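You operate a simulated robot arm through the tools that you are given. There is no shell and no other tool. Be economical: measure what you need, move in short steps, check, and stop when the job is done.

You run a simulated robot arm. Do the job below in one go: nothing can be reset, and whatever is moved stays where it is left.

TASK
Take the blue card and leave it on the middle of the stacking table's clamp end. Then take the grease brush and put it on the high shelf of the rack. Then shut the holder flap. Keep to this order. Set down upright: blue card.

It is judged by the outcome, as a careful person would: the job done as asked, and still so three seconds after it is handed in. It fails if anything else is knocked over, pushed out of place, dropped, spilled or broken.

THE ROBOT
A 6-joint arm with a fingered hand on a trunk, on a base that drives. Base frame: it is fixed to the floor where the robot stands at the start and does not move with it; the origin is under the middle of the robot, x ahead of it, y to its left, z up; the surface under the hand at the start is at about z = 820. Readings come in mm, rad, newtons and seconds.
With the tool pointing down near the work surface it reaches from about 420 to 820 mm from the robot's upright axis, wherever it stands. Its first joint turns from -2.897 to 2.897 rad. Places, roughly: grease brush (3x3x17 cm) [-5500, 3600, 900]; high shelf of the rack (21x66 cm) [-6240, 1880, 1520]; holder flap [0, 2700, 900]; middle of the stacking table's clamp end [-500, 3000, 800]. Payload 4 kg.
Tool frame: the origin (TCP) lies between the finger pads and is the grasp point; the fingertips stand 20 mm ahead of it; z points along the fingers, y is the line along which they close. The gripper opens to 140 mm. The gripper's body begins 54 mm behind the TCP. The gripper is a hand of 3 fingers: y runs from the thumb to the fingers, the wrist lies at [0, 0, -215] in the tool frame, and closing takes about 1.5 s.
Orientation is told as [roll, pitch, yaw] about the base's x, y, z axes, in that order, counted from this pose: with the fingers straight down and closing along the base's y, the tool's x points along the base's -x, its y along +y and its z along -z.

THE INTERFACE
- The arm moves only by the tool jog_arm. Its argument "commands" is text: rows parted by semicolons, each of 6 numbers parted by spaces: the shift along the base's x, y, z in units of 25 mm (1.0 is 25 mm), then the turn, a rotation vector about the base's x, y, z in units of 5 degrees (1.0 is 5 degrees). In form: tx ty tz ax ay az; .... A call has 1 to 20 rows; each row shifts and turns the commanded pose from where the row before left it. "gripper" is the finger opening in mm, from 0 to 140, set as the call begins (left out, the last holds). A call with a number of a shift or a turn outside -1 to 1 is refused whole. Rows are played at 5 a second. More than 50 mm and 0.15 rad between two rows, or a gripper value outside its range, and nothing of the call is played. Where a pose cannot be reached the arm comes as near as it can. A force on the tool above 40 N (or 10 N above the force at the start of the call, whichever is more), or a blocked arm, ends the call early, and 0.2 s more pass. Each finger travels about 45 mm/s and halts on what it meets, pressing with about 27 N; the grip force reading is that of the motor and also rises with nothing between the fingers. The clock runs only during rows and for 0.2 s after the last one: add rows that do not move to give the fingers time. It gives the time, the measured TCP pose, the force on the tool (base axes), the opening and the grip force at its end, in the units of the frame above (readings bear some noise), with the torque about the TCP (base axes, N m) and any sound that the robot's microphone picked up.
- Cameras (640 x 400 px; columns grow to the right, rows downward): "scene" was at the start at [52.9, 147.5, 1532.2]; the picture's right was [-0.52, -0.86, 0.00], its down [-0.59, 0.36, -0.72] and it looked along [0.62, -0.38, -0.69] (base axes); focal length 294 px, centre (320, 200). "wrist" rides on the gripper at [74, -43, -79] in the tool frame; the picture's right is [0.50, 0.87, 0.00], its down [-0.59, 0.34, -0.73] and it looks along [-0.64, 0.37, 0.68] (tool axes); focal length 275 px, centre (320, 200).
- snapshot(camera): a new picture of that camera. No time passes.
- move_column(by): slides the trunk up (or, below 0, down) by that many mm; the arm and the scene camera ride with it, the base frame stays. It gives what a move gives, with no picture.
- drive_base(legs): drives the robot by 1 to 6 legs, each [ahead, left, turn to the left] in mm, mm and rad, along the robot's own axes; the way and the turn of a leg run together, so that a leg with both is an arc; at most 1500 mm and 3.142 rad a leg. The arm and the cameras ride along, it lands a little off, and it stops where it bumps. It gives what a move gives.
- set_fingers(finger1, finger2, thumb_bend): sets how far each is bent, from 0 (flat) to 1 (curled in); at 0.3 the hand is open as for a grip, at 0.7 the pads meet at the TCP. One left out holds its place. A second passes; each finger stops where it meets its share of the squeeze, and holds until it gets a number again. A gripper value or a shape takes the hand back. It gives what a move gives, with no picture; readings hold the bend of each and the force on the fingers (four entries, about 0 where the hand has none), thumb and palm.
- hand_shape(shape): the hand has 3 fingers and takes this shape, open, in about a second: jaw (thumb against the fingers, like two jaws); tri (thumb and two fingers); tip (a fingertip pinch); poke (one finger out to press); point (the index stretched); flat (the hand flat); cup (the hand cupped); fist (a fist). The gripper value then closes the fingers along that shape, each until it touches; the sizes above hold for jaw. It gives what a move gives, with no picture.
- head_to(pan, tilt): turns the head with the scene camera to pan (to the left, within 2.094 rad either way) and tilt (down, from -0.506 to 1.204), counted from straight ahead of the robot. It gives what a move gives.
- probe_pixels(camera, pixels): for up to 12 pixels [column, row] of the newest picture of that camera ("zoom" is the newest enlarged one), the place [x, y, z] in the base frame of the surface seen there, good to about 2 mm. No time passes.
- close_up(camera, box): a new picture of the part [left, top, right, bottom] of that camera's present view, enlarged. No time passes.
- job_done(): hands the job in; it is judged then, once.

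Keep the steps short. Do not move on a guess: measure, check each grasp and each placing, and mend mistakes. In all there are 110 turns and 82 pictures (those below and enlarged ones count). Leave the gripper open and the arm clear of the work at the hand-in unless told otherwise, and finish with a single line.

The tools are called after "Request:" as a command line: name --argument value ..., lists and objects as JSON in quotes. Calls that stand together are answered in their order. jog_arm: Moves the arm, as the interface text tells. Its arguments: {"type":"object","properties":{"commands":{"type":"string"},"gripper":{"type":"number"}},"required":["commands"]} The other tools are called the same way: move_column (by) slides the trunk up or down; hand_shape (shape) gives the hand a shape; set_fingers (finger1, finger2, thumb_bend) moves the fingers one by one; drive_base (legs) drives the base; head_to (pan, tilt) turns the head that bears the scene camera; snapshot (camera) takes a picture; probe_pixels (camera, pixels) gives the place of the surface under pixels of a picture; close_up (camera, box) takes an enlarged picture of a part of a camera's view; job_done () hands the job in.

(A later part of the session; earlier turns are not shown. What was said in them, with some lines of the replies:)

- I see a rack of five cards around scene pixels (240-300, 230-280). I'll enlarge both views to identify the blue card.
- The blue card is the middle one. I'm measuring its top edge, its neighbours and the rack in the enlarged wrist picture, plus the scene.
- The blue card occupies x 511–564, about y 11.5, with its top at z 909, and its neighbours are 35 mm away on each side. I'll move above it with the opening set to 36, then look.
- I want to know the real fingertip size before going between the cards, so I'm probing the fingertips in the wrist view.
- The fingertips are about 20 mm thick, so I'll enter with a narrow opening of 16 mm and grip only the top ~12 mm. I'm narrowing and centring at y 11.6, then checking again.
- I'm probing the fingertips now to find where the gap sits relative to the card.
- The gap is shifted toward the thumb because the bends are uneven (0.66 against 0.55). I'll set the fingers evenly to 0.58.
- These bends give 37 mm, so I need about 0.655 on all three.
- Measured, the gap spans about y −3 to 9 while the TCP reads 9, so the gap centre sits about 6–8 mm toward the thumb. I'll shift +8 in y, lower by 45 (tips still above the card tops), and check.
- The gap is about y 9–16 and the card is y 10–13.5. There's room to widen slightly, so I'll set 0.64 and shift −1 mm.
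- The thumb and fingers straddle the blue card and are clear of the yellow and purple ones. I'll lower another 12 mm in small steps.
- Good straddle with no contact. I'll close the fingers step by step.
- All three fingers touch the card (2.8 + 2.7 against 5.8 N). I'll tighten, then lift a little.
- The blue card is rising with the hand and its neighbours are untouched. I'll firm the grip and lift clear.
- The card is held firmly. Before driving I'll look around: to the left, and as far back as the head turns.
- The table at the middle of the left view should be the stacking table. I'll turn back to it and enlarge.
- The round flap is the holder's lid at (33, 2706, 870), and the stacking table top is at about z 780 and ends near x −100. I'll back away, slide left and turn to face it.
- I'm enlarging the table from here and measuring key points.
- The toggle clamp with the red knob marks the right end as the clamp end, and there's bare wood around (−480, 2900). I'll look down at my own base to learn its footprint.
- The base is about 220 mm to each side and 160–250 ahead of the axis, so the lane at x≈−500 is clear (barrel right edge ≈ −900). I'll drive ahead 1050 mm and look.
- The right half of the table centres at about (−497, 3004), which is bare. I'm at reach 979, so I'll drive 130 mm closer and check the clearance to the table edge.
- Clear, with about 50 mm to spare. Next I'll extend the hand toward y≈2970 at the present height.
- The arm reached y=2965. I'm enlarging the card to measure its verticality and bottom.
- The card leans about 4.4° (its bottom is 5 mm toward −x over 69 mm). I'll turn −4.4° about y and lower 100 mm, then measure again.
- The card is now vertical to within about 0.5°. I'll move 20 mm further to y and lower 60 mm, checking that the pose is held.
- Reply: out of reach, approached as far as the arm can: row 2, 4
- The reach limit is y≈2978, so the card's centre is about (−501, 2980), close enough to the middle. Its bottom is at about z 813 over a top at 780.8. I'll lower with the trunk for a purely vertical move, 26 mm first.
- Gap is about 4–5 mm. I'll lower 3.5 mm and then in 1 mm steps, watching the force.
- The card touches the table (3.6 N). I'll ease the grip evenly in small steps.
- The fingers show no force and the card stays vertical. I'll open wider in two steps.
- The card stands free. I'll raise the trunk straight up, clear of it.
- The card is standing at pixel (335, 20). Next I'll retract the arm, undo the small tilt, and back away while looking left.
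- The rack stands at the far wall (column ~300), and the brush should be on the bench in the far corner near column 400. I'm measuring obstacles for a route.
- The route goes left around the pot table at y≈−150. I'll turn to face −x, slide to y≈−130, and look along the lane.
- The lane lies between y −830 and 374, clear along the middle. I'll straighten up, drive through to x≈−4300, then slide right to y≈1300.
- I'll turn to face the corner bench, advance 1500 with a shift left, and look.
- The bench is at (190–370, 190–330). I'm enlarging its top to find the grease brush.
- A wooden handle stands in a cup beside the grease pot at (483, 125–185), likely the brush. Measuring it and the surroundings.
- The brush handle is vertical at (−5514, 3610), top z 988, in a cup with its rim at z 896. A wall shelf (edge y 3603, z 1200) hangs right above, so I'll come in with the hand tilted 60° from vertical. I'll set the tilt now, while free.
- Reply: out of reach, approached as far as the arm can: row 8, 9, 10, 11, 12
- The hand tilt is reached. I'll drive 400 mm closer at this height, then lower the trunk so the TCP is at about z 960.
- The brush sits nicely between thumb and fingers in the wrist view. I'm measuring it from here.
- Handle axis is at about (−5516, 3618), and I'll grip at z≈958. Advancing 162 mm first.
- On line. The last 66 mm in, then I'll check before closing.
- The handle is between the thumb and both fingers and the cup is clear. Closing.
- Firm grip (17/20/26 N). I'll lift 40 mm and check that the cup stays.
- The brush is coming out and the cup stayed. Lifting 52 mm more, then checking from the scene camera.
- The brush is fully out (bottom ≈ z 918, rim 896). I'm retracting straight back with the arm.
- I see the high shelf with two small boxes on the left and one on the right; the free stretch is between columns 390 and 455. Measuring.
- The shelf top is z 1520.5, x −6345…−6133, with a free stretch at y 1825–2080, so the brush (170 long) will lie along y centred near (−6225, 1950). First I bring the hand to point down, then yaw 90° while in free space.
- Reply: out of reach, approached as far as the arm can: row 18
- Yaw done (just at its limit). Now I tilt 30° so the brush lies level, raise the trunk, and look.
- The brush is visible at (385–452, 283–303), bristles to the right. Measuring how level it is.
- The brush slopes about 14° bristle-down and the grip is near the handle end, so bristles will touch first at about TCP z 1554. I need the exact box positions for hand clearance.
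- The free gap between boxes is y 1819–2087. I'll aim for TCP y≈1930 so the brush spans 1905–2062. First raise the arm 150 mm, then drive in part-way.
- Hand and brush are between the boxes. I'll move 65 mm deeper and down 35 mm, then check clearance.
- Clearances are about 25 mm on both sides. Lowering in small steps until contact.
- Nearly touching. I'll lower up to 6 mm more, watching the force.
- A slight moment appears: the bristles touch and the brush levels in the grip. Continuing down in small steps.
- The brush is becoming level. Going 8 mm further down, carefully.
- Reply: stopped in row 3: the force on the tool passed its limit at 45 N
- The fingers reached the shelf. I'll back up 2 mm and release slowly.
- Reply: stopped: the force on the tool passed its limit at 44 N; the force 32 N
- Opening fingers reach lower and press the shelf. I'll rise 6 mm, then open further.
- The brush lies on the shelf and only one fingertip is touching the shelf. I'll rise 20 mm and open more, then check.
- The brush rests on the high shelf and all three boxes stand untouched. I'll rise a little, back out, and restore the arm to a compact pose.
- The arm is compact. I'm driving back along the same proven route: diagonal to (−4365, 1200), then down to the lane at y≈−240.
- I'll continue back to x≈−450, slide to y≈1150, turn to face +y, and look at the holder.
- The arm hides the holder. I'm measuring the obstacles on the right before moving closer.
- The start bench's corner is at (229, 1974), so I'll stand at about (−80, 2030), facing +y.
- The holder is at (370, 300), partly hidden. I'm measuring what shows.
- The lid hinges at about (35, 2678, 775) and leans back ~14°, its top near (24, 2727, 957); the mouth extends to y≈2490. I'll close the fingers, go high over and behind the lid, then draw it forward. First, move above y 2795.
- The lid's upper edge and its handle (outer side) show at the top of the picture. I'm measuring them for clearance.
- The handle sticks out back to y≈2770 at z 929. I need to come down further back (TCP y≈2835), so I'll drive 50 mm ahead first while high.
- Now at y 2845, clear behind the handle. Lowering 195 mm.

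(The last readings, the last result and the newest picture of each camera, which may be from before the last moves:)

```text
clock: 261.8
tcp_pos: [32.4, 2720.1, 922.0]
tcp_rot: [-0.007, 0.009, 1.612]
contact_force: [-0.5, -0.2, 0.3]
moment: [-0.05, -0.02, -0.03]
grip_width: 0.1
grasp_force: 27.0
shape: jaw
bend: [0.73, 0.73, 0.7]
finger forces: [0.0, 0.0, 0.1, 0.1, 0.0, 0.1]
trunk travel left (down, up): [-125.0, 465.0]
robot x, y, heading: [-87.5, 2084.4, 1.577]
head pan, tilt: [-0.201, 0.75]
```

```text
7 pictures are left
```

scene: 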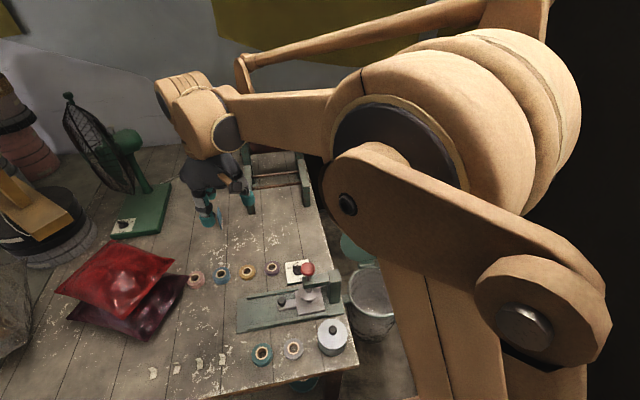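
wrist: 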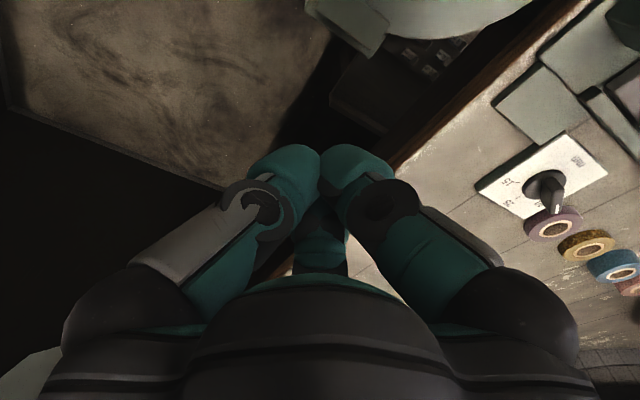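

Request:
probe_pixels --camera "wrist" --pixels '[[450, 20], [400, 5], [500, 5], [350, 25], [330, 10], [375, 45], [430, 35]]'

```text
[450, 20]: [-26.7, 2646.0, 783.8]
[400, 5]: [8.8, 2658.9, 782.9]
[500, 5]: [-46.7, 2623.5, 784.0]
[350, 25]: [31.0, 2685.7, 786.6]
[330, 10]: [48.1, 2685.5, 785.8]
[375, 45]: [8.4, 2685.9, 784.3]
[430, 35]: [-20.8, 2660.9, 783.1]
```

The lid surface is now level at z≈784, so it has swung down. I'll raise the hand, pull back, and view it to make sure it's fully shut.

Request:
jog_arm --commands "0 0 0.9 0 0 0;0 0 0.9 0 0 0;0 0 0.9 0 0 0;0 0 0.9 0 0 0;0 0 0.9 0 0 0;0 0 0.9 0 0 0;0 -1 0 0 0 0;0 -1 0 0 0 0;0 -1 0 0 0 0;0 -1 0 0 0 0;0 -1 0 0 0 0;0 -1 0 0 0 0;0 -1 0 0 0 0;0 -1 0 0 0 0;0 -1 0 0 0 0;0 0 0 0 0 0"

Request:
snapshot --camera "wrist"

```text
clock: 265.2
tcp_pos: [33.6, 2496.0, 1058.2]
tcp_rot: [-0.006, 0.008, 1.611]
contact_force: [-1.0, 0.4, 0.3]
moment: [0.0, 0.02, 0.0]
grip_width: 0.0
grasp_force: 26.8
shape: jaw
bend: [0.73, 0.73, 0.7]
finger forces: [0.1, 0.0, 0.0, 0.1, 0.0, 0.0]
trunk travel left (down, up): [-125.0, 465.0]
robot x, y, heading: [-88.9, 2082.4, 1.58]
head pan, tilt: [-0.201, 0.75]
```

```text
6 pictures are left
```

wrist: 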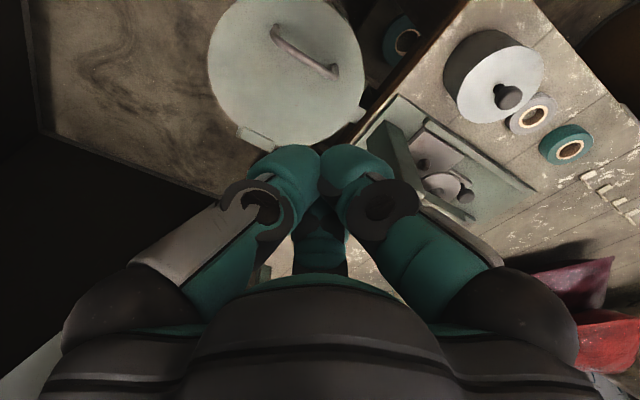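

Request:
probe_pixels --camera "wrist" --pixels '[[240, 20], [225, 90], [290, 130], [345, 110], [345, 30], [300, 80], [255, 135], [325, 50]]'

```text
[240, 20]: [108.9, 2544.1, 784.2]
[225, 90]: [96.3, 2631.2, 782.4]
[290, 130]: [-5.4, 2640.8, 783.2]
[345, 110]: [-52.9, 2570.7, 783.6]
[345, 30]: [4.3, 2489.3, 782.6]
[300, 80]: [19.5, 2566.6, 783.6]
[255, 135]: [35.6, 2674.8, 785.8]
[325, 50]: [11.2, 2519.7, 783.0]
```

The lid is flat at z 783 all across, so it's shut. I'll open the hand, raise, and check that the blue card still stands.

Request:
jog_arm --commands "0 0 0.9 0 0 0;0 0 0.9 0 0 0;0 0 0.9 0 0 0;0 0 0.9 0 0 0;0 0 0.9 0 0 0;0 0 0.9 0 0 0;0 0 0 0 0 0;0 0 0 0 0 0" --gripper 140

Request:
drive_base --legs '[[-400, 0, 0]]'

Request:
head_to --pan 0.2 --tilt 0.5

Request:
snapshot --camera "scene"

```text
clock: 267.0
tcp_pos: [31.6, 2495.7, 1192.9]
tcp_rot: [-0.008, 0.009, 1.61]
contact_force: [-0.6, -0.6, -0.3]
moment: [0.02, 0.0, -0.03]
grip_width: 140.1
grasp_force: 0.0
shape: jaw
bend: [0.3, 0.3, 0.3]
finger forces: [0.0, 0.0, 0.0, 0.0, 0.0, 0.0]
trunk travel left (down, up): [-125.0, 465.0]
robot x, y, heading: [-87.9, 2087.6, 1.578]
head pan, tilt: [-0.201, 0.75]
```

```text
clock: 269.5
tcp_pos: [33.0, 2083.6, 1193.7]
tcp_rot: [-0.007, 0.008, 1.62]
contact_force: [1.5, -0.3, -0.3]
moment: [0.01, 0.0, 0.01]
grip_width: 140.3
grasp_force: 0.0
shape: jaw
bend: [0.3, 0.3, 0.3]
finger forces: [0.0, 0.0, 0.0, 0.0, 0.0, 0.0]
trunk travel left (down, up): [-125.0, 465.0]
robot x, y, heading: [-79.9, 1672.3, 1.591]
head pan, tilt: [-0.201, 0.75]
```

```text
clock: 270.4
tcp_pos: [33.2, 2083.4, 1192.8]
tcp_rot: [-0.007, 0.01, 1.622]
contact_force: [0.1, 0.4, 0.1]
moment: [0.02, 0.04, 0.02]
grip_width: 140.2
grasp_force: 0.1
shape: jaw
bend: [0.3, 0.3, 0.3]
finger forces: [0.1, 0.0, 0.0, 0.0, 0.0, 0.0]
trunk travel left (down, up): [-125.0, 465.0]
robot x, y, heading: [-82.4, 1671.7, 1.588]
head pan, tilt: [0.201, 0.499]
```

```text
5 pictures are left
```

scene: 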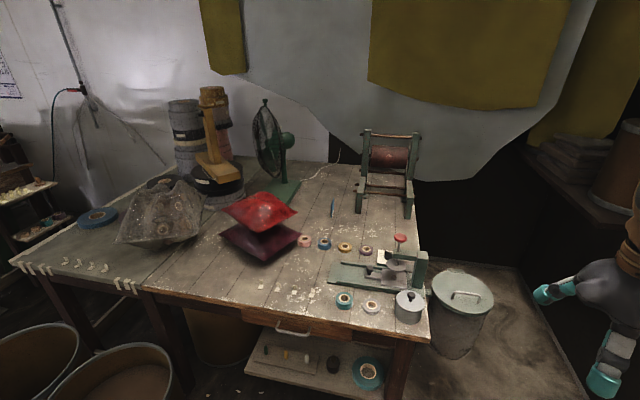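

The card shows at (332, 207) and the lid is closed. One close look to confirm both.

Request:
close_up --camera "scene" --box '[300, 180, 380, 230]'

Request:
close_up --camera "scene" --box '[380, 230, 520, 360]'

```text
8.00 times, centred on (340, 205) of scene
```

zoom: 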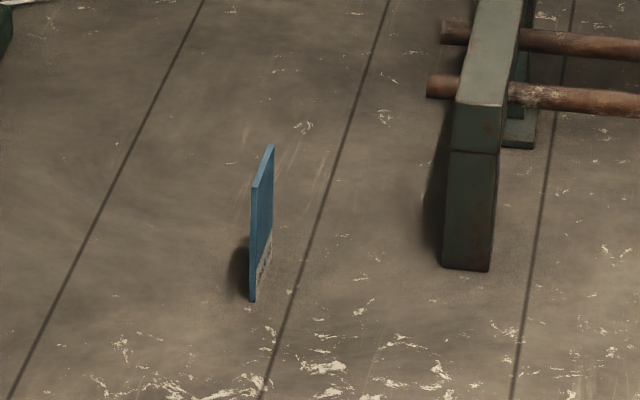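

```text
3.08 times, centred on (450, 295) of scene
```

zoom: 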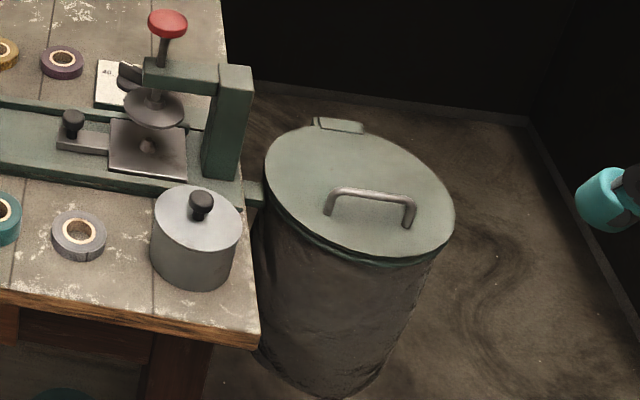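

The card stands upright on the table, the flap is shut, the brush lies on the high shelf, and the hand is open and clear. Handing in.

Request:
job_done

```text
The job is handed in.
```

The blue card stands upright on the stacking table's clamp end, about 25 mm short of its middle at the arm's reach limit; the grease brush lies on the high shelf, and the holder flap is shut.
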